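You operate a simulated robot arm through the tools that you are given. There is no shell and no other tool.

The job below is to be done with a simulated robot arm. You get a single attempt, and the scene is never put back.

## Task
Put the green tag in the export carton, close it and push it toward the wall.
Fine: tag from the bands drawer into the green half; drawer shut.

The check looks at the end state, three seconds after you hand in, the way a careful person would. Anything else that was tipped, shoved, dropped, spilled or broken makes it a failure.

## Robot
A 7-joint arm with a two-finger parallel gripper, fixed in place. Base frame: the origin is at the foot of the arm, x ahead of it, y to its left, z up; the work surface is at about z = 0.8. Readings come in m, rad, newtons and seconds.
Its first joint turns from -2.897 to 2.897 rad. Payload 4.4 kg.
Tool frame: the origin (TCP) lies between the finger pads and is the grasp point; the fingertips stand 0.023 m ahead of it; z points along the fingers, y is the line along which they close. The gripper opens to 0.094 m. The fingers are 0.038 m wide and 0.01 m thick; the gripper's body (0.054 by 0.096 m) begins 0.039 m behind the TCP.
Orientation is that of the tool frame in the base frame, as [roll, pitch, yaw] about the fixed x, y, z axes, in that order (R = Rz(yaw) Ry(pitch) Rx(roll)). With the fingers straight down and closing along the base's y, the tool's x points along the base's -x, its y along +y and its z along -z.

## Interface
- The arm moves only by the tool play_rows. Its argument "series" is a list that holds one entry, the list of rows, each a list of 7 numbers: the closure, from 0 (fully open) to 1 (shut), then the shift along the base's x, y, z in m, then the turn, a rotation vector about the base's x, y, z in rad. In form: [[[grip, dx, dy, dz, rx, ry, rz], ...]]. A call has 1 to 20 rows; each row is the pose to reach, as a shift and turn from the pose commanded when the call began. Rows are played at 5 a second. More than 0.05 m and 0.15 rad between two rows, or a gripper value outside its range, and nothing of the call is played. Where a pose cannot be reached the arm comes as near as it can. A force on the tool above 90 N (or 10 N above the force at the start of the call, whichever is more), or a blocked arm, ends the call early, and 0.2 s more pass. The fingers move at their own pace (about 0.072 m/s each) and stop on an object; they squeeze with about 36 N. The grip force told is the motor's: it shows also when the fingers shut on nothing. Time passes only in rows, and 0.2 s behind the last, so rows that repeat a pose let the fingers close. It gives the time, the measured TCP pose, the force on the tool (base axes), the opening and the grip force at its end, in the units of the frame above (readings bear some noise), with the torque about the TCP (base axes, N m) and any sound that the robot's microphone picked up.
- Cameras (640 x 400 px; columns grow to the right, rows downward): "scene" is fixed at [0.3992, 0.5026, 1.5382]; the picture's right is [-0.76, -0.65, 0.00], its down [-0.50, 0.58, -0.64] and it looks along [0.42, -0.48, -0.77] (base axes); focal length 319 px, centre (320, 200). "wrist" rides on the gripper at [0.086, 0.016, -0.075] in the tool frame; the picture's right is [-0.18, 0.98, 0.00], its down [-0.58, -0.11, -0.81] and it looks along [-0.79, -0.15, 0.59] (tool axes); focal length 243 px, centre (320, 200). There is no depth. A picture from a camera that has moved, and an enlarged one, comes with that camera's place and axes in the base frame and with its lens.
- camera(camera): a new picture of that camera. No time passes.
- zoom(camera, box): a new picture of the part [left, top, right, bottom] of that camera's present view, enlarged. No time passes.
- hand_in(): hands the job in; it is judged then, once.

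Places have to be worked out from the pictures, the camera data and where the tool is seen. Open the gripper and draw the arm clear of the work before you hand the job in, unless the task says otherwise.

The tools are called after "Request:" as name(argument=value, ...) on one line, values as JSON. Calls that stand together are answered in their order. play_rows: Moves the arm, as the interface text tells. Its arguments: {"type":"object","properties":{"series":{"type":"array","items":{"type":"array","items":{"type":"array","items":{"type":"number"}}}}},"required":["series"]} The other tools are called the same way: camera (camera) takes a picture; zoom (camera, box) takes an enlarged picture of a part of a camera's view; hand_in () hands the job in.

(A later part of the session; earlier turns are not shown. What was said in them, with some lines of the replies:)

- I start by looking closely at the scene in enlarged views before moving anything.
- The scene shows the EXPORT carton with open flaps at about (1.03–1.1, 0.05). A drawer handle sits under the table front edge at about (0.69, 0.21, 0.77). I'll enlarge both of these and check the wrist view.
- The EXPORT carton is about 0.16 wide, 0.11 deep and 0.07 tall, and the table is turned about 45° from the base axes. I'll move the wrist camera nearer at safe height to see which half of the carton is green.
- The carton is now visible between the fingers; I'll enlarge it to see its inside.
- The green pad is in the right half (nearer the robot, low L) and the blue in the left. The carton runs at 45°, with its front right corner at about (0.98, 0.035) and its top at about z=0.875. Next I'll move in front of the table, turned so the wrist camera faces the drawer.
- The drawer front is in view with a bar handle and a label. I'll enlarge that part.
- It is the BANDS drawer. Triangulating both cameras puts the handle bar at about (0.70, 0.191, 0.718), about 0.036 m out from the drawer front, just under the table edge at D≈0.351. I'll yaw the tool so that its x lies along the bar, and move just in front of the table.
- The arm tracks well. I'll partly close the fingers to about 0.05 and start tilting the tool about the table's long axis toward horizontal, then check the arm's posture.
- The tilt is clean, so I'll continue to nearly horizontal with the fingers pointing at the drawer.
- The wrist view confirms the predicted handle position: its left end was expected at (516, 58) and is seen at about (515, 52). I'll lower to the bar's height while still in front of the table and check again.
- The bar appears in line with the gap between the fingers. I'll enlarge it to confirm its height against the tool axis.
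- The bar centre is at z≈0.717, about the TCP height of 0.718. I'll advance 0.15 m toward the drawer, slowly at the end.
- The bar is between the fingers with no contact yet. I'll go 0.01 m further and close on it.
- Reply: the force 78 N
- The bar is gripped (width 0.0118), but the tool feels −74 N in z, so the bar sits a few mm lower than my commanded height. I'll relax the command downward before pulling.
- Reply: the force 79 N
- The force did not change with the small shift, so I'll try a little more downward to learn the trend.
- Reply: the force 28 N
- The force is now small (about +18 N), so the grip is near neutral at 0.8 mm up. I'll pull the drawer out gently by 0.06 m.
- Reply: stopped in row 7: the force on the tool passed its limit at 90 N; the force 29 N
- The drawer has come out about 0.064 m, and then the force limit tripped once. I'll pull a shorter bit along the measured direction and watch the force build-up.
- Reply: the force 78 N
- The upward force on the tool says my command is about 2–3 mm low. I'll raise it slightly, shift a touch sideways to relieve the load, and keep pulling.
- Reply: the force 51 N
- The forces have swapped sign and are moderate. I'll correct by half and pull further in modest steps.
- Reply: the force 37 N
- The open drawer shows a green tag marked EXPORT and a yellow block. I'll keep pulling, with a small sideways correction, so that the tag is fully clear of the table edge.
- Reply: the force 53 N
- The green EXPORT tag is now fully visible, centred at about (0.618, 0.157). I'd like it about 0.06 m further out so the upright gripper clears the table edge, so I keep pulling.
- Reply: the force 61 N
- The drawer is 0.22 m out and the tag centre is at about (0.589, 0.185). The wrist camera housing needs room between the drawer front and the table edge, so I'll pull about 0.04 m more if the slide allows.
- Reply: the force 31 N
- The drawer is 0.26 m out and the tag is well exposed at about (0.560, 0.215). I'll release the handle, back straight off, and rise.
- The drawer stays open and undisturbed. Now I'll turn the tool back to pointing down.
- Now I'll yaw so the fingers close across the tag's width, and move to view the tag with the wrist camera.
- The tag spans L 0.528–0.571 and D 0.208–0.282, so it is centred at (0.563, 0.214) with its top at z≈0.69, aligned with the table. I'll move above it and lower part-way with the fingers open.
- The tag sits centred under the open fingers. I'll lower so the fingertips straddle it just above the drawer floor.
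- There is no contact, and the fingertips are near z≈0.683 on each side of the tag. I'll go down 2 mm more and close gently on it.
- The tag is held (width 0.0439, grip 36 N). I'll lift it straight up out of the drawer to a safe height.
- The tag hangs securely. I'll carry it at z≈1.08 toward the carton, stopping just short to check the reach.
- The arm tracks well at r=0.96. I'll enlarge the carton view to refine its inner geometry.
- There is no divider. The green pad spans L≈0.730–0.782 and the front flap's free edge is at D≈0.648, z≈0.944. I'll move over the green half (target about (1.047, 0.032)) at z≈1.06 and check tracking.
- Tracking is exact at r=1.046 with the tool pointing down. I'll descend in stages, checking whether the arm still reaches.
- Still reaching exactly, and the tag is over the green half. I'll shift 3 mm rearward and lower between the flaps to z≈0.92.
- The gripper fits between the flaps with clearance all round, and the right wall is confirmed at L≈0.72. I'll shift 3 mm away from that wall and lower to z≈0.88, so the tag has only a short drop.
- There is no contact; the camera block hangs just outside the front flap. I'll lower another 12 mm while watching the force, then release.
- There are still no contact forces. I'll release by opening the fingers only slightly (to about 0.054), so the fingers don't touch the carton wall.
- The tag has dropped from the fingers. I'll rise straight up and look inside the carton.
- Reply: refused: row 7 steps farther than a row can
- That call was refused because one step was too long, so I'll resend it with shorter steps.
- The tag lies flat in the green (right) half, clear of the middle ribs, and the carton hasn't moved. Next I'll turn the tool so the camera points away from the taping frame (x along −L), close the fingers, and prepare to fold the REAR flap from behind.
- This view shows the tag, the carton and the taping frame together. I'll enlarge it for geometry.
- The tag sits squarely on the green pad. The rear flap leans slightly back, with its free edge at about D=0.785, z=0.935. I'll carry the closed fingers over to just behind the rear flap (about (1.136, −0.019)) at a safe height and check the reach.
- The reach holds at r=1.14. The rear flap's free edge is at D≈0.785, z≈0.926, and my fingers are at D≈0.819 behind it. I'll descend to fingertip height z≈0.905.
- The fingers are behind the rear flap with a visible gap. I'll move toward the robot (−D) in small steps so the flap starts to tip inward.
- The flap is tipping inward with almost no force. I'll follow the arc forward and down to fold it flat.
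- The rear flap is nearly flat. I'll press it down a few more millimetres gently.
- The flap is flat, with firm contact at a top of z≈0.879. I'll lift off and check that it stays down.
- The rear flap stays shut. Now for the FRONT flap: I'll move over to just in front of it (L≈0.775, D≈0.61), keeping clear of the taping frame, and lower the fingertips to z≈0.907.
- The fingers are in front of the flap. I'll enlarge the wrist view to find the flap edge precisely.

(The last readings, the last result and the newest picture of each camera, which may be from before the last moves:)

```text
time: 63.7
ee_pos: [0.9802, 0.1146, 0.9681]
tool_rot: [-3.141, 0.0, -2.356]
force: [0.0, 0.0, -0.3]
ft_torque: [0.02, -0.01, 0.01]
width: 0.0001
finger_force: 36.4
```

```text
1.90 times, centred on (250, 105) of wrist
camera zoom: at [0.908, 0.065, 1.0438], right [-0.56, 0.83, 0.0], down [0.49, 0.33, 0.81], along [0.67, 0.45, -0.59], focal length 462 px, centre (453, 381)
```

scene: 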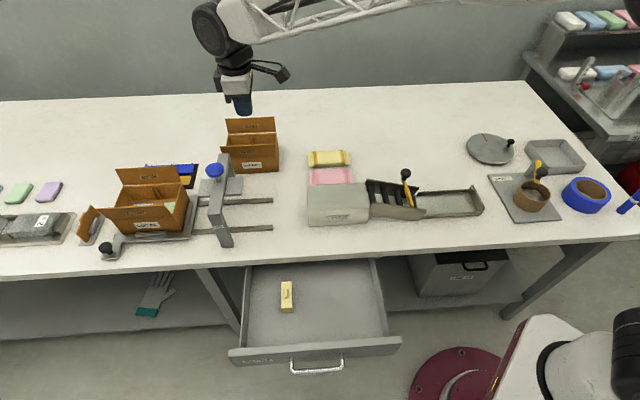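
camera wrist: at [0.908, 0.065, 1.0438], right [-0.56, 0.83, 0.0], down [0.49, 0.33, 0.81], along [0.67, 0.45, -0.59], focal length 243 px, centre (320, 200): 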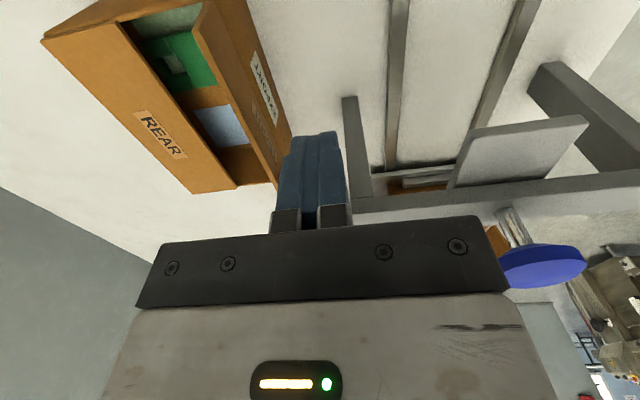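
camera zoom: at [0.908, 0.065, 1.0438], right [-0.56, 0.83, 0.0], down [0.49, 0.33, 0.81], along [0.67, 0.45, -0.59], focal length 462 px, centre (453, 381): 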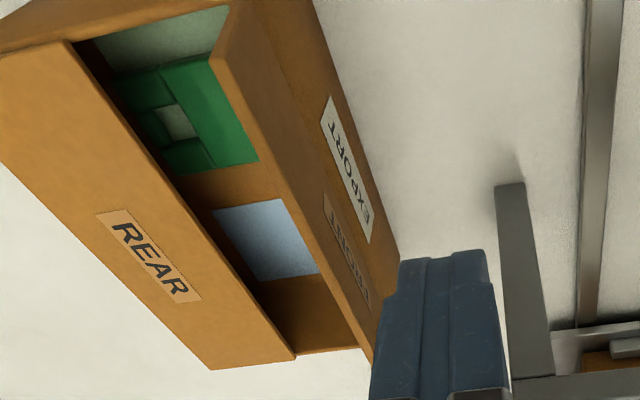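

The front flap's free edge is at D≈0.652, z≈0.928, about 2.5 cm ahead of the fingers. I'll lower the fingertips to z≈0.907 and push gently rearward until the flap tips past vertical.

Request:
play_rows(series=[[[1, 0, 0, -0.02, 0, 0, 0], [1, 0, 0, -0.038, 0, 0, 0], [1, 0.008, -0.008, -0.038, 0, 0, 0], [1, 0.016, -0.016, -0.038, 0, 0, 0], [1, 0.023, -0.023, -0.038, 0, 0, 0], [1, 0.03, -0.03, -0.038, 0, 0, 0], [1, 0.036, -0.036, -0.038, 0, 0, 0], [1, 0.042, -0.042, -0.038, 0, 0, 0], [1, 0.042, -0.042, -0.038, 0, 0, 0]]])

Request:
camera(camera="wrist")

Request:
zoom(camera="scene", box=[180, 60, 320, 190])

```text
time: 65.7
ee_pos: [1.0219, 0.074, 0.9308]
tool_rot: [-3.14, 0.0, -2.356]
force: [-0.2, -0.5, -0.5]
ft_torque: [-0.02, 0.03, 0.01]
width: 0.0
finger_force: 36.2
```

```text
taken
camera wrist: at [0.9503, 0.0241, 1.0064], right [-0.56, 0.83, 0.0], down [0.49, 0.33, 0.81], along [0.67, 0.45, -0.59], focal length 243 px, centre (320, 200)
```

wrist: 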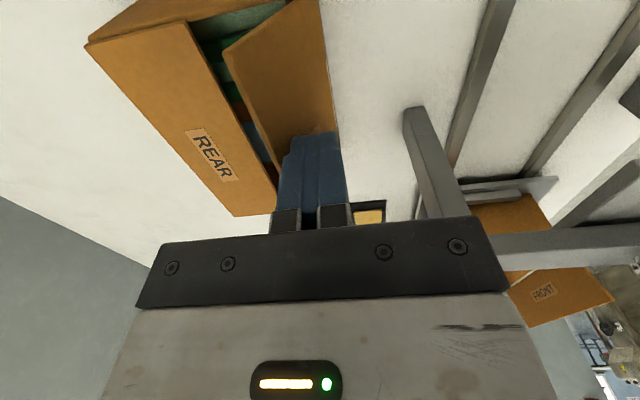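

```text
3.08 times, centred on (250, 125) of scene
camera zoom: at [0.3992, 0.5026, 1.5382], right [-0.76, -0.65, 0.0], down [-0.5, 0.58, -0.64], along [0.42, -0.48, -0.77], focal length 981 px, centre (535, 431)
```

zoom: 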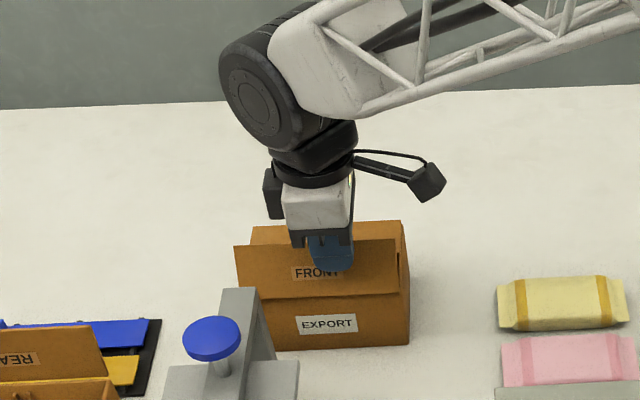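

The front flap is tipping inward easily. I'll follow the mirrored arc to fold it flat.

Request:
play_rows(series=[[[1, 0.0055, -0.0055, -0.003, 0, 0, 0], [1, 0.011, -0.011, -0.0075, 0, 0, 0], [1, 0.014, -0.014, -0.013, 0, 0, 0], [1, 0.016, -0.016, -0.018, 0, 0, 0], [1, 0.017, -0.017, -0.023, 0, 0, 0], [1, 0.018, -0.018, -0.027, 0, 0, 0], [1, 0.018, -0.018, -0.029, 0, 0, 0], [1, 0.018, -0.018, -0.031, 0, 0, 0]]])

Request:
camera(camera="wrist")

Request:
zoom(camera="scene", box=[180, 60, 320, 190])

```text
time: 67.5
ee_pos: [1.0395, 0.0567, 0.9023]
tool_rot: [-3.138, 0.002, -2.357]
force: [-1.8, -1.8, 13.3]
ft_torque: [-0.09, 0.08, -0.02]
width: 0.0001
finger_force: 36.2
```

```text
taken
camera wrist: at [0.9678, 0.0064, 0.9767], right [-0.56, 0.83, 0.0], down [0.49, 0.33, 0.81], along [0.67, 0.45, -0.59], focal length 243 px, centre (320, 200)
```

wrist: 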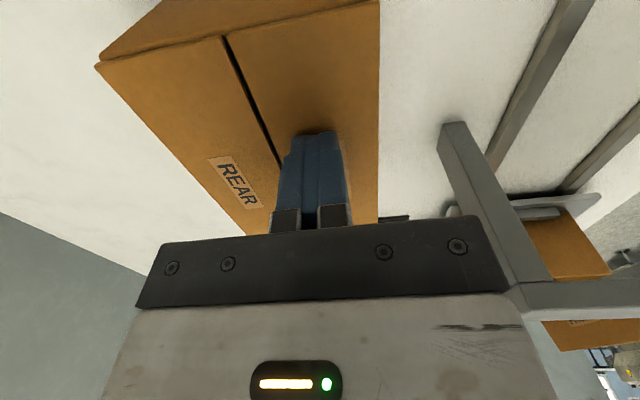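

```text
3.08 times, centred on (250, 125) of scene
camera zoom: at [0.3992, 0.5026, 1.5382], right [-0.76, -0.65, 0.0], down [-0.5, 0.58, -0.64], along [0.42, -0.48, -0.77], focal length 981 px, centre (535, 431)
```

zoom: 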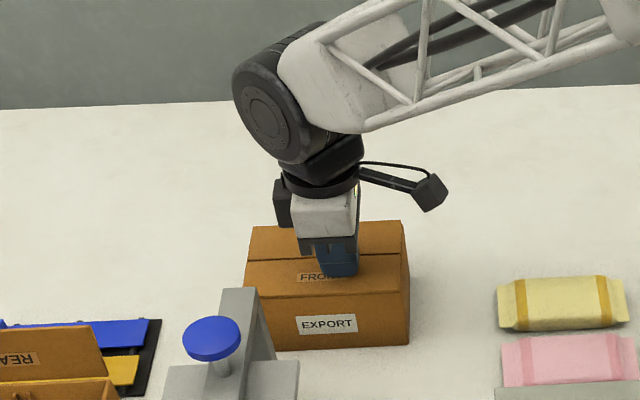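

Both flaps are flat. I'll lift off, verify they stay shut, and then move in front of the carton.

Request:
play_rows(series=[[[1, 0, 0, 0.01, 0, 0, 0], [1, 0, 0, 0.04, 0, 0, 0], [1, 0, 0, 0.08, 0, 0, 0], [1, 0, 0, 0.12, 0, 0, 0], [1, -0.014, 0.025, 0.12, 0, 0, 0], [1, -0.03, 0.051, 0.12, 0, 0, 0], [1, -0.03, 0.051, 0.12, 0, 0, 0]]])

Request:
zoom(camera="scene", box=[180, 60, 320, 190])

Request:
camera(camera="wrist")

```text
time: 69.1
ee_pos: [1.009, 0.1074, 1.0232]
tool_rot: [3.142, 0.0, -2.358]
force: [-0.8, -0.7, 0.4]
ft_torque: [0.0, -0.01, -0.01]
width: 0.0001
finger_force: 35.8
```

```text
3.08 times, centred on (250, 125) of scene
camera zoom: at [0.3992, 0.5026, 1.5382], right [-0.76, -0.65, 0.0], down [-0.5, 0.58, -0.64], along [0.42, -0.48, -0.77], focal length 981 px, centre (535, 431)
```

zoom: 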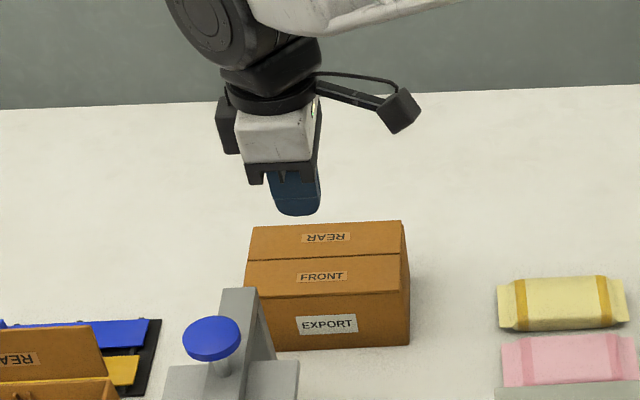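

```text
taken
camera wrist: at [0.9382, 0.0564, 1.0977], right [-0.56, 0.83, 0.0], down [0.49, 0.33, 0.81], along [0.67, 0.46, -0.59], focal length 243 px, centre (320, 200)
```

wrist: 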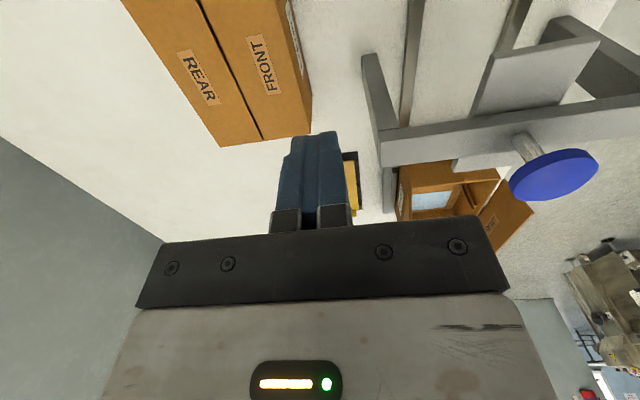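

The carton is neatly closed and unmoved. I'll lower the closed fingers in front of its face (L≈0.785, D≈0.64), stepwise to TCP z≈0.86, staying clear of the taping frame.

Request:
play_rows(series=[[[1, -0.0015, -0.0055, -0.03, 0, 0, 0], [1, -0.0015, -0.0055, -0.06, 0, 0, 0], [1, -0.0015, -0.0055, -0.09, 0, 0, 0], [1, -0.0015, -0.0055, -0.115, 0, 0, 0], [1, -0.0015, -0.0055, -0.115, 0, 0, 0]]])

Request:
zoom(camera="scene", box=[180, 60, 320, 190])

Request:
camera(camera="wrist")

```text
time: 70.3
ee_pos: [1.0079, 0.1038, 0.9058]
tool_rot: [-3.141, 0.002, -2.357]
force: [0.3, 0.4, 0.5]
ft_torque: [0.0, 0.0, -0.01]
width: 0.0002
finger_force: 35.8
```

```text
3.08 times, centred on (250, 125) of scene
camera zoom: at [0.3992, 0.5026, 1.5382], right [-0.76, -0.65, 0.0], down [-0.5, 0.58, -0.64], along [0.42, -0.48, -0.77], focal length 981 px, centre (535, 431)
```

zoom: 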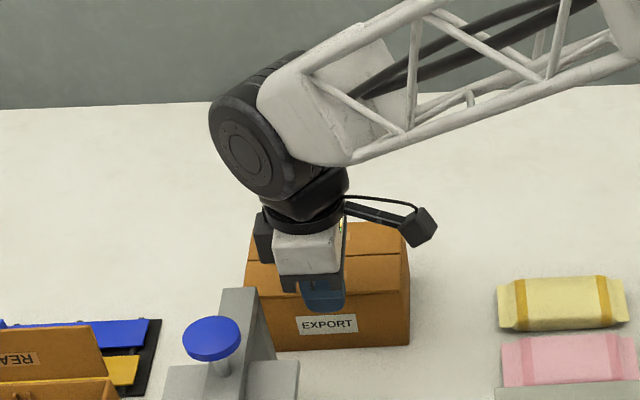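

```text
taken
camera wrist: at [0.9361, 0.0527, 0.9815], right [-0.56, 0.83, 0.0], down [0.49, 0.33, 0.81], along [0.67, 0.45, -0.59], focal length 243 px, centre (320, 200)
```

wrist: 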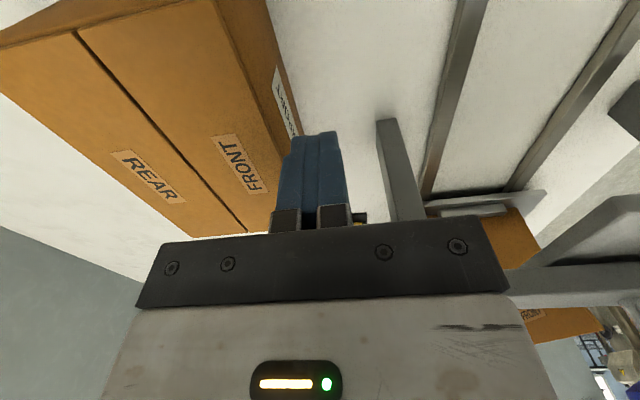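

There is clear space on both sides. I'll lower the last 4.5 cm to TCP z≈0.86.

Request:
play_rows(series=[[[1, 0, 0, -0.015, 0, 0, 0], [1, 0, 0, -0.03, 0, 0, 0], [1, 0, 0, -0.045, 0, 0, 0], [1, 0, 0, -0.045, 0, 0, 0]]])

Request:
zoom(camera="scene", box=[180, 60, 320, 190])

Request:
camera(camera="wrist")

```text
time: 71.3
ee_pos: [1.0082, 0.1026, 0.8606]
tool_rot: [-3.14, -0.001, -2.357]
force: [-0.3, 1.2, 0.7]
ft_torque: [0.01, 0.01, -0.01]
width: 0.0
finger_force: 35.4
```

```text
3.08 times, centred on (250, 125) of scene
camera zoom: at [0.3992, 0.5026, 1.5382], right [-0.76, -0.65, 0.0], down [-0.5, 0.58, -0.64], along [0.42, -0.48, -0.77], focal length 981 px, centre (535, 431)
```

zoom: 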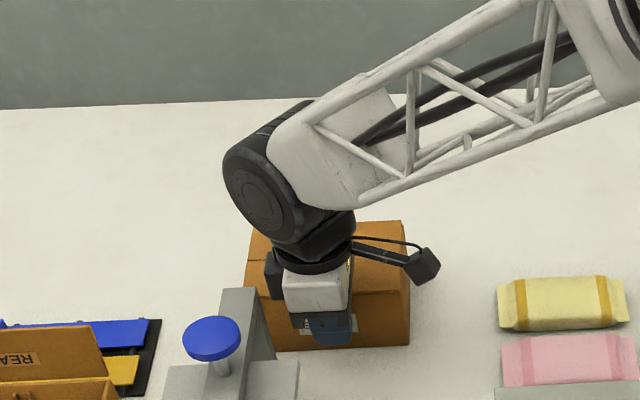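

```text
taken
camera wrist: at [0.9364, 0.0525, 0.9364], right [-0.56, 0.83, 0.0], down [0.49, 0.33, 0.81], along [0.67, 0.45, -0.59], focal length 243 px, centre (320, 200)
```

wrist: 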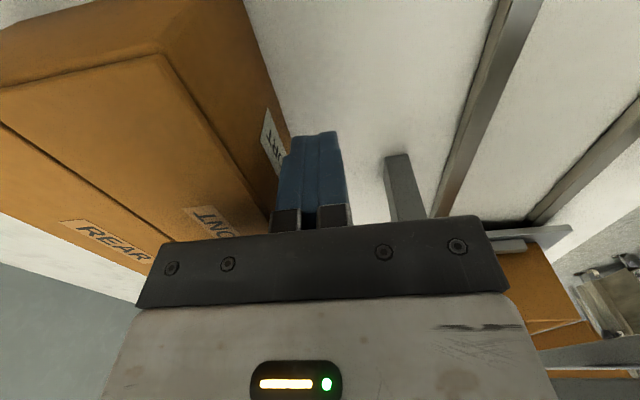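

The fingers are at carton mid-height with no contact yet. I'll push slowly along +D toward the wall, starting with 4 cm of travel.

Request:
play_rows(series=[[[1, 0.006, -0.006, 0, 0, 0, 0], [1, 0.012, -0.012, 0, 0, 0, 0], [1, 0.017, -0.017, 0, 0, 0, 0], [1, 0.022, -0.022, 0, 0, 0, 0], [1, 0.027, -0.027, 0, 0, 0, 0], [1, 0.03, -0.03, 0, 0, 0, 0]]])

Request:
zoom(camera="scene", box=[180, 60, 320, 190])

Request:
camera(camera="wrist")

```text
time: 72.7
ee_pos: [1.0387, 0.074, 0.8614]
tool_rot: [-3.14, -0.001, -2.355]
force: [-0.6, 1.4, -0.8]
ft_torque: [0.01, 0.02, 0.0]
width: 0.0
finger_force: 35.4
```

```text
3.08 times, centred on (250, 125) of scene
camera zoom: at [0.3992, 0.5026, 1.5382], right [-0.76, -0.65, 0.0], down [-0.5, 0.58, -0.64], along [0.42, -0.48, -0.77], focal length 981 px, centre (535, 431)
```

zoom: 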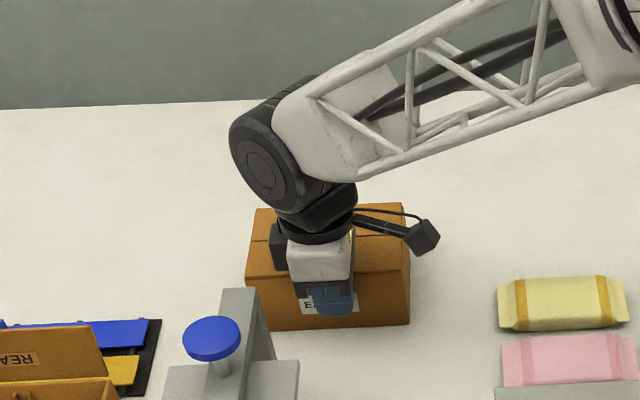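

```text
taken
camera wrist: at [0.9661, 0.023, 0.9357], right [-0.56, 0.83, 0.0], down [0.49, 0.33, 0.81], along [0.67, 0.45, -0.59], focal length 243 px, centre (320, 200)
```

wrist: 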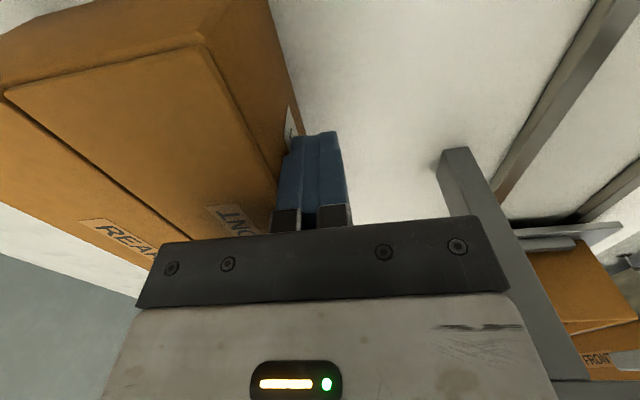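

The carton slides smoothly and squarely with negligible force. I'll continue pushing about 8 cm further.

Request:
play_rows(series=[[[1, 0.007, -0.007, 0, 0, 0, 0], [1, 0.014, -0.014, 0, 0, 0, 0], [1, 0.021, -0.021, 0, 0, 0, 0], [1, 0.028, -0.028, 0, 0, 0, 0], [1, 0.035, -0.035, 0, 0, 0, 0], [1, 0.042, -0.042, 0, 0, 0, 0], [1, 0.049, -0.049, 0, 0, 0, 0], [1, 0.056, -0.056, 0, 0, 0, 0], [1, 0.056, -0.056, 0, 0, 0, 0]]])

Request:
zoom(camera="scene", box=[180, 60, 320, 190])

Request:
camera(camera="wrist")

```text
time: 74.7
ee_pos: [1.0951, 0.0156, 0.8614]
tool_rot: [-3.14, 0.0, -2.356]
force: [-1.0, 0.1, -0.1]
ft_torque: [0.0, -0.02, 0.01]
width: 0.0
finger_force: 35.8
```

```text
3.08 times, centred on (250, 125) of scene
camera zoom: at [0.3992, 0.5026, 1.5382], right [-0.76, -0.65, 0.0], down [-0.5, 0.58, -0.64], along [0.42, -0.48, -0.77], focal length 981 px, centre (535, 431)
```

zoom: 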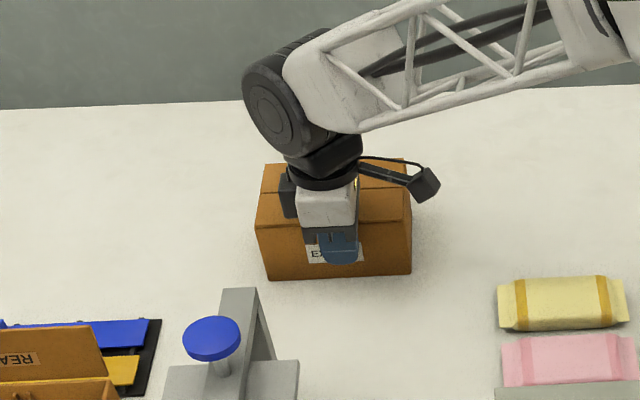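

```text
taken
camera wrist: at [1.0222, -0.0352, 0.9355], right [-0.56, 0.83, 0.0], down [0.49, 0.33, 0.81], along [0.67, 0.45, -0.59], focal length 243 px, centre (320, 200)
```

wrist: 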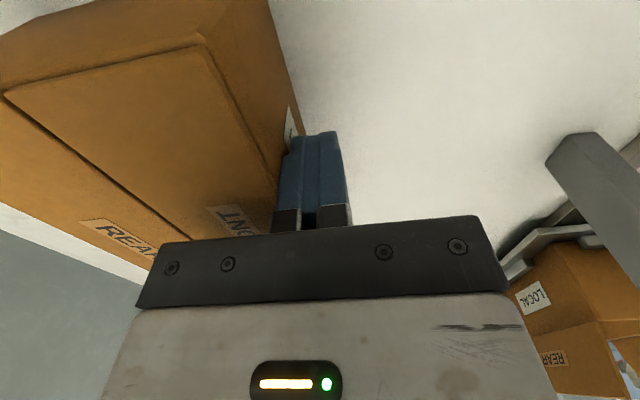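

The carton has moved about 11 cm and stays square and closed. I'll push another 4 cm while the reach still holds.

Request:
play_rows(series=[[[1, 0.007, -0.007, 0, 0, 0, 0], [1, 0.014, -0.014, 0, 0, 0, 0], [1, 0.021, -0.021, 0, 0, 0, 0], [1, 0.028, -0.028, 0, 0, 0, 0], [1, 0.028, -0.028, 0, 0, 0, 0]]])

Request:
zoom(camera="scene", box=[180, 60, 320, 190])

```text
time: 75.9
ee_pos: [1.1229, -0.0125, 0.8607]
tool_rot: [-3.14, -0.001, -2.356]
force: [0.0, -0.6, 0.9]
ft_torque: [0.01, 0.01, 0.01]
width: 0.0
finger_force: 35.6
```

```text
3.08 times, centred on (250, 125) of scene
camera zoom: at [0.3992, 0.5026, 1.5382], right [-0.76, -0.65, 0.0], down [-0.5, 0.58, -0.64], along [0.42, -0.48, -0.77], focal length 981 px, centre (535, 431)
```

zoom: 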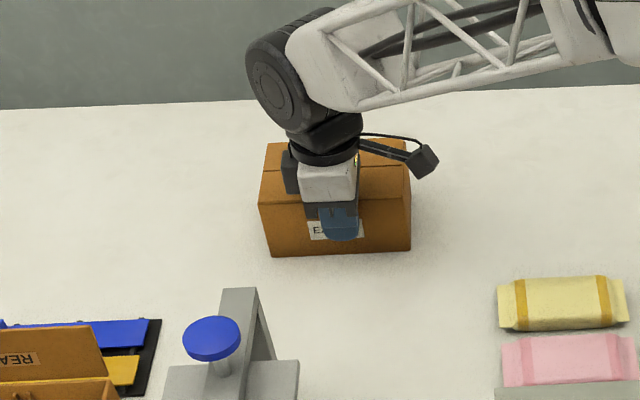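

That is about 15 cm toward the wall, still square. I'll back off the carton, then rise and inspect it.

Request:
play_rows(series=[[[1, -0.01, 0.01, 0, 0, 0, 0], [1, -0.03, 0.03, 0, 0, 0, 0], [1, -0.05, 0.05, 0.005, 0, 0, 0], [1, -0.06, 0.06, 0.04, 0, 0, 0], [1, -0.065, 0.065, 0.085, 0, 0, 0], [1, -0.07, 0.07, 0.13, 0, 0, 0], [1, -0.08, 0.08, 0.175, 0, 0, 0], [1, -0.09, 0.09, 0.22, 0, 0, 0], [1, -0.09, 0.09, 0.24, 0, 0, 0]]])

Request:
camera(camera="scene")

Request:
zoom(camera="scene", box=[190, 80, 310, 190])

Request:
camera(camera="wrist")

```text
time: 77.9
ee_pos: [1.0336, 0.0814, 1.1033]
tool_rot: [-3.141, 0.0, -2.356]
force: [0.3, -0.8, -0.8]
ft_torque: [0.02, -0.03, -0.02]
width: 0.0
finger_force: 35.3
```

```text
taken
```

scene: 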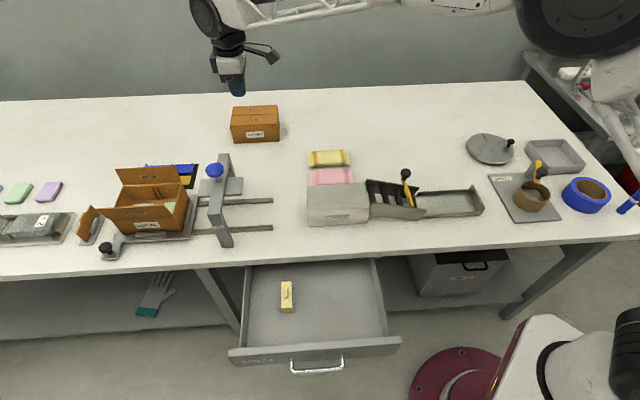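

```text
3.64 times, centred on (250, 135) of scene
camera zoom: at [0.3992, 0.5026, 1.5382], right [-0.76, -0.65, 0.0], down [-0.5, 0.58, -0.64], along [0.42, -0.48, -0.77], focal length 1159 px, centre (574, 436)
```

zoom: 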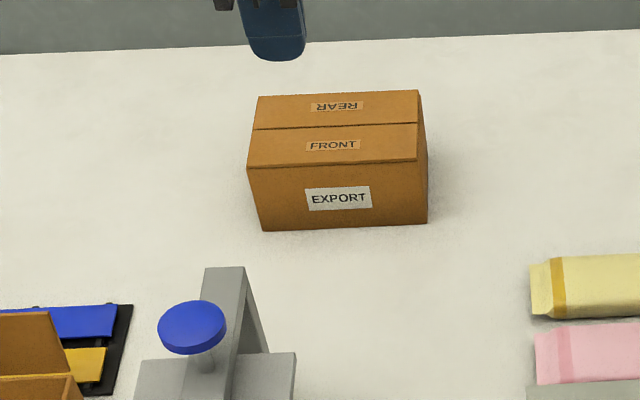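

```text
taken
camera wrist: at [0.9619, 0.0317, 1.1769], right [-0.56, 0.83, 0.0], down [0.49, 0.33, 0.81], along [0.67, 0.45, -0.59], focal length 243 px, centre (320, 200)
```

wrist: 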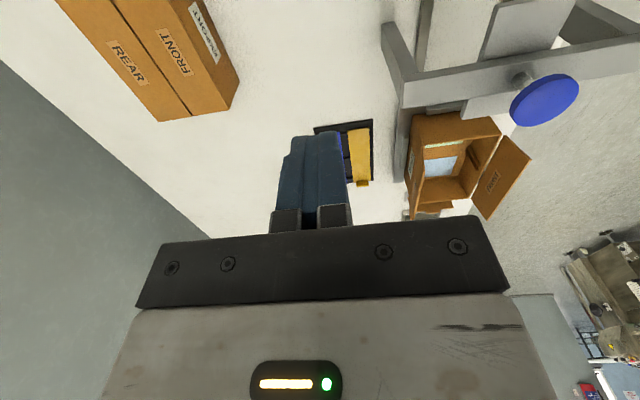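

The carton is closed, square and 15 cm closer to the wall, and nothing else has been touched. Now for the drawer: I'll return to the front of the table along the same safe route.

Request:
play_rows(series=[[[1, -0.0385, 0.0237, 0, 0, 0, 0], [1, -0.077, 0.0474, 0, 0, 0, 0], [1, -0.1155, 0.0711, 0, 0, 0, 0], [1, -0.154, 0.0948, 0, 0, 0, 0], [1, -0.1925, 0.1185, 0, 0, 0, 0], [1, -0.231, 0.1422, 0, 0, 0, 0], [1, -0.2695, 0.1659, 0, 0, 0, 0], [1, -0.308, 0.1896, 0, 0, 0, 0], [1, -0.3465, 0.2133, 0, 0, 0, 0], [1, -0.385, 0.237, 0, 0, 0, 0], [1, -0.4235, 0.2607, 0, 0, 0, 0], [1, -0.462, 0.2844, 0, 0, 0, 0], [1, -0.5005, 0.3081, -0.01, 0, 0, 0], [1, -0.539, 0.3318, -0.03, 0, 0, 0], [1, -0.577, 0.356, -0.05, 0, 0, 0], [1, -0.577, 0.356, -0.06, 0, 0, 0]]])

Request:
camera(camera="scene")

```text
time: 81.3
ee_pos: [0.4562, 0.4326, 1.0413]
tool_rot: [-3.141, 0.004, -2.356]
force: [1.2, -0.2, 1.0]
ft_torque: [-0.01, -0.02, 0.0]
width: 0.0
finger_force: 36.3
```

```text
taken
```

scene: 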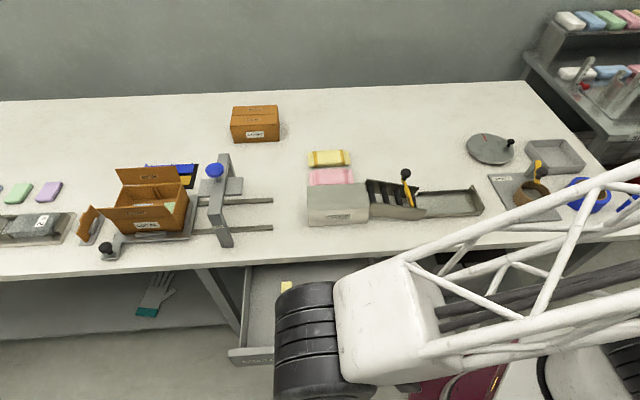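

Everything on the table is in place. Now I'll tilt the tool to horizontal, the reverse of the earlier motion.

Request:
play_rows(series=[[[1, 0, 0, 0, -0.0925, -0.0925, 0], [1, 0, 0, 0, -0.185, -0.185, 0], [1, 0, 0, 0, -0.2775, -0.2775, 0], [1, 0, 0, 0, -0.37, -0.37, 0], [1, 0, 0, 0, -0.4625, -0.4625, 0], [1, 0, 0, 0, -0.555, -0.555, 0], [1, 0, 0, -0.01, -0.6475, -0.6475, 0], [1, 0, 0, -0.02, -0.74, -0.74, 0], [1, 0, 0, -0.03, -0.8325, -0.8325, 0], [1, 0, 0, -0.04, -0.925, -0.925, 0], [1, 0, 0, -0.05, -1.0175, -1.0175, 0], [1, 0, 0, -0.06, -1.1, -1.1, 0], [1, 0, 0, -0.06, -1.1, -1.1, 0]]])

Request:
camera(camera="scene")

Request:
camera(camera="wrist")

```text
time: 84.1
ee_pos: [0.4541, 0.4317, 0.9818]
tool_rot: [-1.585, 0.0, -2.357]
force: [0.2, 0.1, 0.3]
ft_torque: [0.01, 0.0, 0.0]
width: 0.0002
finger_force: 35.8
```

```text
taken
```

scene: 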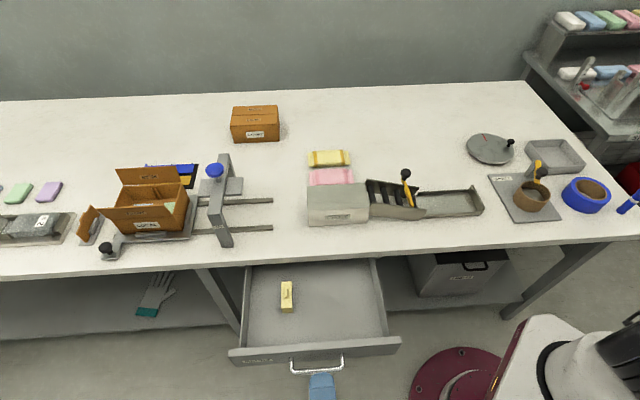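

```text
taken
camera wrist: at [0.3409, 0.4235, 0.9661], right [0.12, 0.14, -0.98], down [-0.16, 0.98, 0.12], along [0.98, 0.14, 0.14], focal length 243 px, centre (320, 200)
```

wrist: 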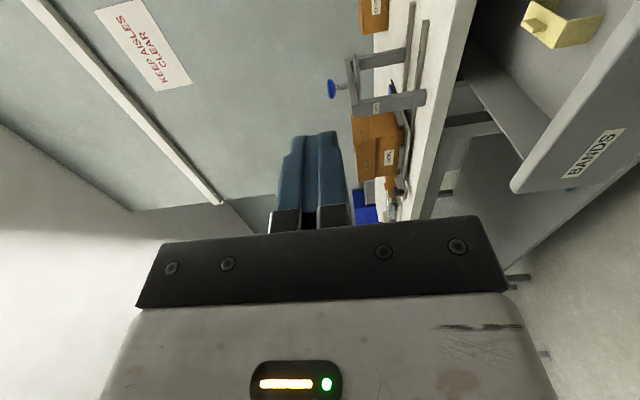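

The tool is level and in front of the handle. I'll lower to z≈0.687, just below the handle bar, to push the drawer's front panel.

Request:
play_rows(series=[[[1, 0, 0, -0.045, 0, 0, 0], [1, 0, 0, -0.09, 0, 0, 0], [1, 0, 0, -0.135, 0, 0, 0], [1, 0, 0, -0.18, 0, 0, 0], [1, 0, 0, -0.225, 0, 0, 0], [1, 0, 0, -0.265, 0, 0, 0], [1, 0, 0, -0.295, 0, 0, 0], [1, 0, 0, -0.295, 0, 0, 0]]])

Request:
camera(camera="wrist")

Request:
zoom(camera="scene", box=[210, 290, 430, 400])

```text
time: 85.9
ee_pos: [0.4575, 0.4335, 0.6853]
tool_rot: [-1.586, -0.001, -2.356]
force: [-0.4, 0.0, -0.4]
ft_torque: [0.0, 0.0, -0.04]
width: 0.0
finger_force: 36.5
```

```text
taken
camera wrist: at [0.3444, 0.4251, 0.6698], right [0.12, 0.14, -0.98], down [-0.16, 0.98, 0.12], along [0.98, 0.14, 0.14], focal length 243 px, centre (320, 200)
```

wrist: 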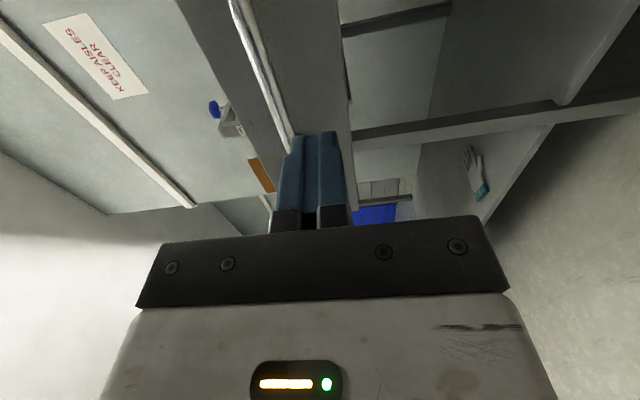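

```text
2.91 times, centred on (320, 345) of scene
camera zoom: at [0.3992, 0.5026, 1.5382], right [-0.76, -0.65, 0.0], down [-0.5, 0.58, -0.64], along [0.42, -0.48, -0.77], focal length 927 px, centre (320, -222)
```

zoom: 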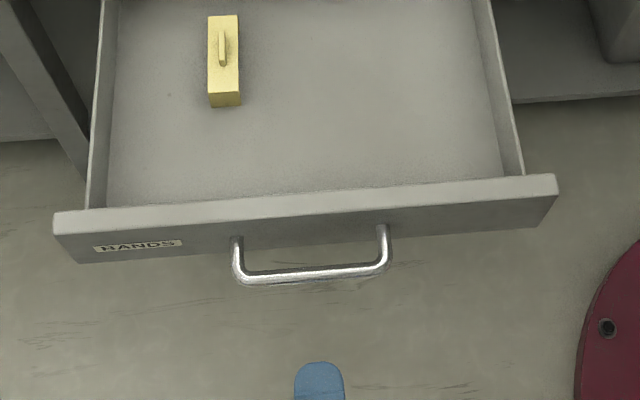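

The fingers point at the panel about 3 cm below the bar. I'll advance, make gentle contact, and push the drawer in slowly so the yellow block isn't disturbed.

Request:
play_rows(series=[[[1, 0.0212, -0.0212, 0, 0, 0, 0], [1, 0.0424, -0.0424, 0, 0, 0, 0], [1, 0.0566, -0.0566, 0, 0, 0, 0], [1, 0.0636, -0.0636, 0, 0, 0, 0], [1, 0.0675, -0.0675, 0, 0, 0, 0], [1, 0.071, -0.071, 0, 0, 0, 0], [1, 0.075, -0.075, 0, 0, 0, 0], [1, 0.08, -0.08, 0, 0, 0, 0], [1, 0.086, -0.086, 0, 0, 0, 0], [1, 0.093, -0.093, 0, 0, 0, 0], [1, 0.1, -0.1, 0, 0, 0, 0], [1, 0.107, -0.107, 0, 0, 0, 0], [1, 0.114, -0.114, 0, 0, 0, 0], [1, 0.121, -0.121, 0, 0, 0, 0], [1, 0.128, -0.128, 0, 0, 0, 0]]])

Request:
camera(camera="scene")

Request:
camera(camera="wrist")

```text
time: 89.1
ee_pos: [0.5839, 0.3068, 0.6852]
tool_rot: [-1.586, 0.0, -2.357]
force: [-0.5, -0.3, 0.5]
ft_torque: [0.0, -0.03, -0.03]
width: 0.0001
finger_force: 36.5
```

```text
taken
```

scene: 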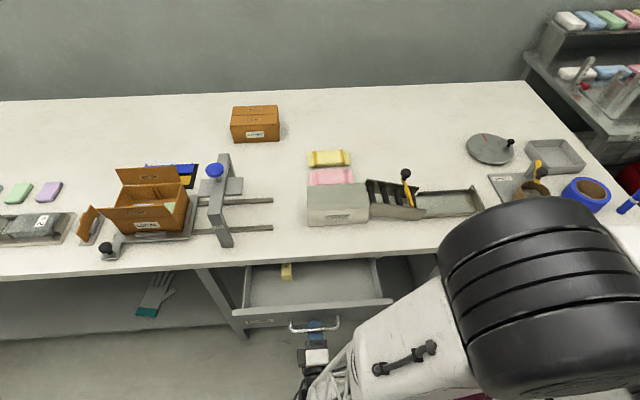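

```text
taken
camera wrist: at [0.4703, 0.2971, 0.6708], right [0.12, 0.14, -0.98], down [-0.16, 0.98, 0.12], along [0.98, 0.14, 0.14], focal length 243 px, centre (320, 200)
```

wrist: 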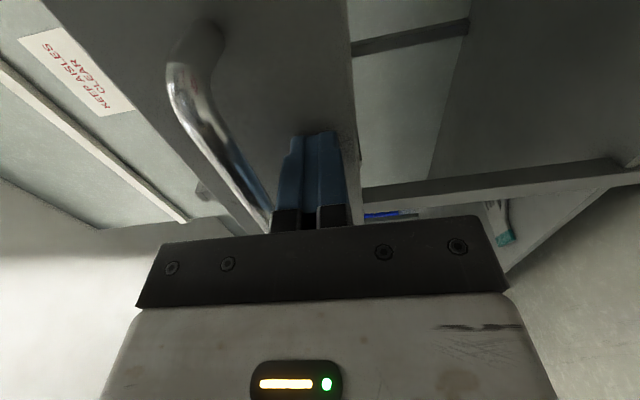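

The drawer slides in smoothly with negligible force. I'll continue at the same slow rate, stopping a little short of closed.

Request:
play_rows(series=[[[1, 0.007, -0.007, 0, 0, 0, 0], [1, 0.014, -0.014, 0, 0, 0, 0], [1, 0.021, -0.021, 0, 0, 0, 0], [1, 0.028, -0.028, 0, 0, 0, 0], [1, 0.035, -0.035, 0, 0, 0, 0], [1, 0.042, -0.042, 0, 0, 0, 0], [1, 0.049, -0.049, 0, 0, 0, 0], [1, 0.056, -0.056, 0, 0, 0, 0], [1, 0.063, -0.063, 0, 0, 0, 0], [1, 0.07, -0.07, 0, 0, 0, 0], [1, 0.077, -0.077, 0, 0, 0, 0], [1, 0.084, -0.084, 0, 0, 0, 0], [1, 0.091, -0.091, 0, 0, 0, 0], [1, 0.098, -0.098, 0, 0, 0, 0], [1, 0.105, -0.105, 0, 0, 0, 0]]])

Request:
camera(camera="scene")

Request:
camera(camera="wrist")

```text
time: 92.3
ee_pos: [0.6899, 0.2002, 0.6863]
tool_rot: [-1.587, 0.001, -2.357]
force: [0.7, 0.2, -0.4]
ft_torque: [-0.04, 0.01, 0.02]
width: 0.0002
finger_force: 35.9
```

```text
taken
```

scene: 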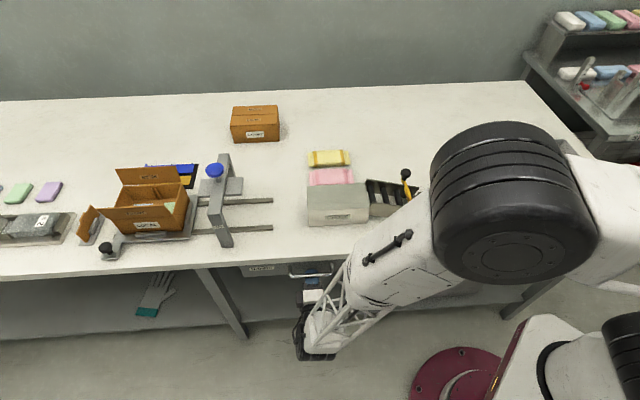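

```text
taken
camera wrist: at [0.5758, 0.1918, 0.6712], right [0.12, 0.14, -0.98], down [-0.16, 0.98, 0.12], along [0.98, 0.14, 0.14], focal length 243 px, centre (320, 200)
```

wrist: 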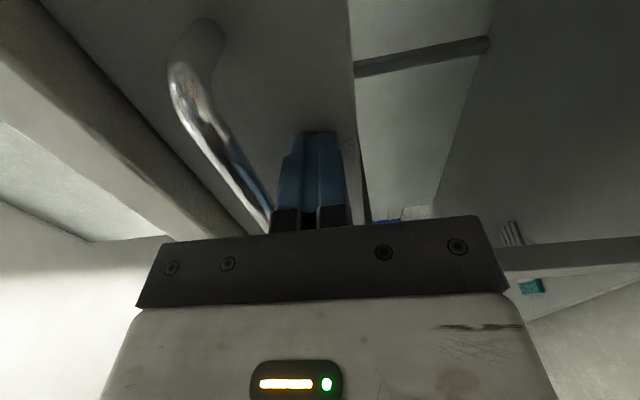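

About 2.7 cm remains, so I'll push on in finer steps while watching the force.

Request:
play_rows(series=[[[1, 0.004, -0.004, 0, 0, 0, 0], [1, 0.008, -0.008, 0, 0, 0, 0], [1, 0.012, -0.012, 0, 0, 0, 0], [1, 0.0155, -0.0155, 0, 0, 0, 0], [1, 0.0175, -0.0175, 0, 0, 0, 0], [1, 0.0175, -0.0175, 0, 0, 0, 0]]])

Request:
zoom(camera="scene", box=[210, 230, 410, 350])

Request:
camera(camera="wrist")

```text
time: 93.7
ee_pos: [0.7048, 0.1817, 0.685]
tool_rot: [-1.586, -0.002, -2.355]
force: [-9.4, 6.9, 2.4]
ft_torque: [-0.13, -0.16, -0.11]
width: 0.0002
finger_force: 36.4
```

```text
3.20 times, centred on (310, 290) of scene
camera zoom: at [0.3992, 0.5026, 1.5382], right [-0.76, -0.65, 0.0], down [-0.5, 0.58, -0.64], along [0.42, -0.48, -0.77], focal length 1020 px, centre (352, -88)
```

zoom: 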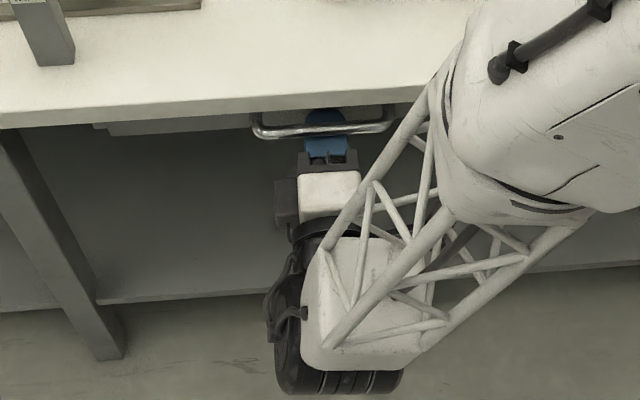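

```text
taken
camera wrist: at [0.592, 0.1742, 0.6708], right [0.12, 0.14, -0.98], down [-0.16, 0.98, 0.12], along [0.98, 0.14, 0.14], focal length 243 px, centre (320, 200)
```

wrist: 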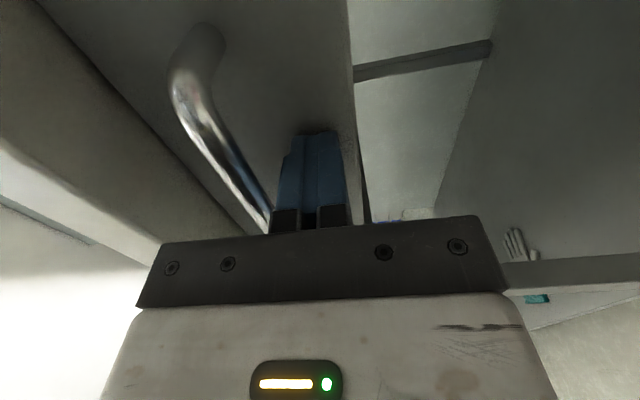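

There is now 11–12 N of resistance against the stop, and the handle is back at its original image position. I'll press 1.5 mm more to confirm that it is hard against the stop.

Request:
play_rows(series=[[[1, 0.0005, -0.0005, 0, 0, 0, 0], [1, 0.001, -0.001, 0, 0, 0, 0], [1, 0.001, -0.001, 0, 0, 0, 0]]])

```text
time: 94.5
ee_pos: [0.7056, 0.1822, 0.6859]
tool_rot: [-1.585, 0.0, -2.354]
force: [-52.7, 36.1, 17.4]
ft_torque: [-0.56, -0.3, -0.93]
width: 0.0
finger_force: 36.2
```

The force jumped to about 64 N, so the drawer is fully shut against its stop. I'll back off slowly and check that it stays closed.

Request:
play_rows(series=[[[1, -0.002, 0.002, 0, 0, 0, 0], [1, -0.008, 0.008, 0, 0, 0, 0], [1, -0.02, 0.02, 0, 0, 0, 0], [1, -0.045, 0.045, 0, 0, 0, 0], [1, -0.075, 0.075, 0, 0, 0, 0], [1, -0.105, 0.105, 0, 0, 0, 0], [1, -0.135, 0.135, 0, 0, 0, 0], [1, -0.165, 0.165, 0.01, 0, 0, 0], [1, -0.195, 0.195, 0.03, 0, 0, 0], [1, -0.22, 0.22, 0.06, 0, 0, 0], [0.5, -0.24, 0.24, 0.1, 0, 0, 0], [0, -0.245, 0.245, 0.145, 0, 0, 0], [0, -0.245, 0.245, 0.19, 0, 0, 0], [0, -0.245, 0.245, 0.235, 0, 0, 0], [0, -0.245, 0.245, 0.28, 0, 0, 0], [0, -0.245, 0.245, 0.3, 0, 0, 0]]])

Request:
camera(camera="scene")

Request:
zoom(camera="scene", box=[230, 240, 430, 300])

```text
time: 97.9
ee_pos: [0.4591, 0.4263, 0.9866]
tool_rot: [-1.584, 0.001, -2.355]
force: [0.1, -0.1, -0.1]
ft_torque: [-0.02, 0.0, 0.04]
width: 0.0939
finger_force: 0.1
```

```text
taken
```

scene: 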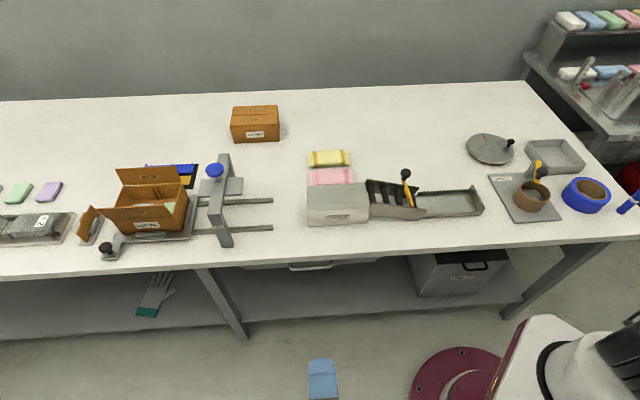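

```text
3.20 times, centred on (330, 270) of scene
camera zoom: at [0.3992, 0.5026, 1.5382], right [-0.76, -0.65, 0.0], down [-0.5, 0.58, -0.64], along [0.42, -0.48, -0.77], focal length 1020 px, centre (288, -24)
```

zoom: 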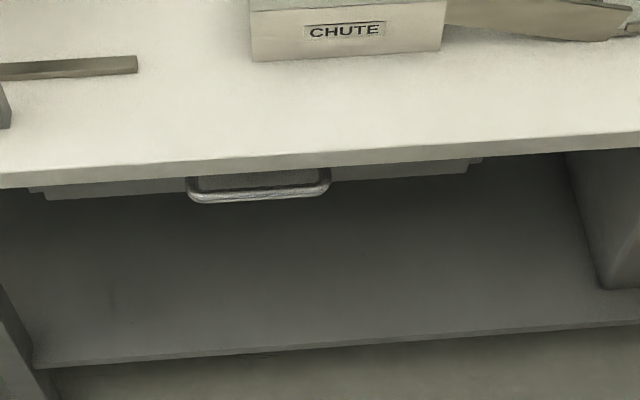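

The drawer looks exactly as it did at the start. One last close look at the carton and the neighbouring items before handing in.

Request:
zoom(camera="scene", box=[215, 90, 295, 150])

Request:
zoom(camera="scene", box=[60, 90, 360, 270])

```text
6.67 times, centred on (255, 120) of scene
camera zoom: at [0.3992, 0.5026, 1.5382], right [-0.76, -0.65, 0.0], down [-0.5, 0.58, -0.64], along [0.42, -0.48, -0.77], focal length 2125 px, centre (753, 733)
```

zoom: 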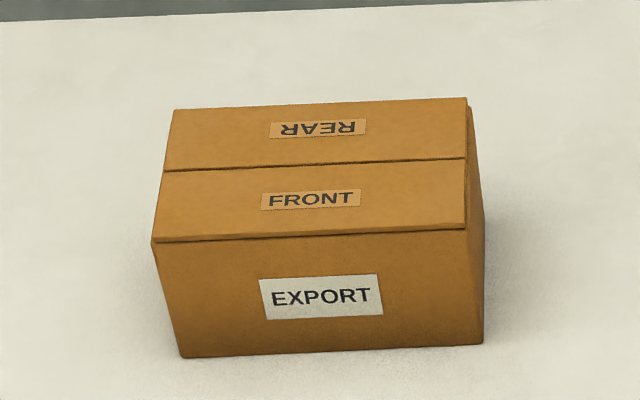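

```text
2.13 times, centred on (210, 180) of scene
camera zoom: at [0.3992, 0.5026, 1.5382], right [-0.76, -0.65, 0.0], down [-0.5, 0.58, -0.64], along [0.42, -0.48, -0.77], focal length 680 px, centre (555, 243)
```

zoom: 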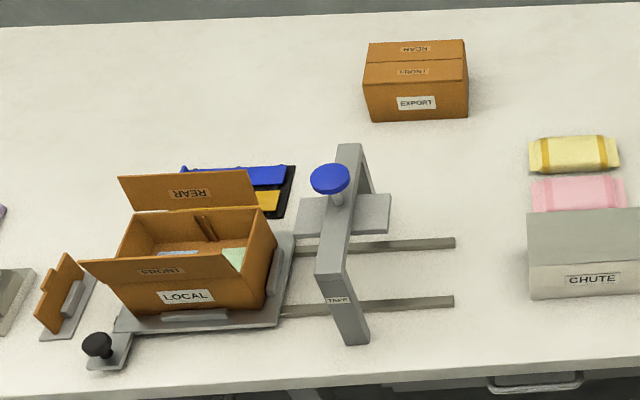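

Both flaps lie flat, the EXPORT carton stands square and nearer the wall with the tag inside, and the drawer is shut. The other items are untouched, and the gripper is open and clear, so I hand in.

Request:
hand_in()

```text
The job is handed in.
```

The green EXPORT tag is in the export carton and the carton is closed. I pushed it about 15 cm toward the wall and shut the bands drawer.

- **Tag:** I took it from the bands drawer and released it about 4 cm above the carton floor. It landed flat in the green half. I could not see it again after closing the flaps, but the push was slow and needed almost no force.
- **Carton:** Both flaps lie flat, and the carton is still standing square to the table.
- **Drawer:** It is hard against its stop and looks the same as it did at the start.
- **Other items:** Nothing else on the table appears to have moved in the final pictures. The yellow block in the drawer stayed upright while I could see it.

The gripper is open and the arm is clear of the work.
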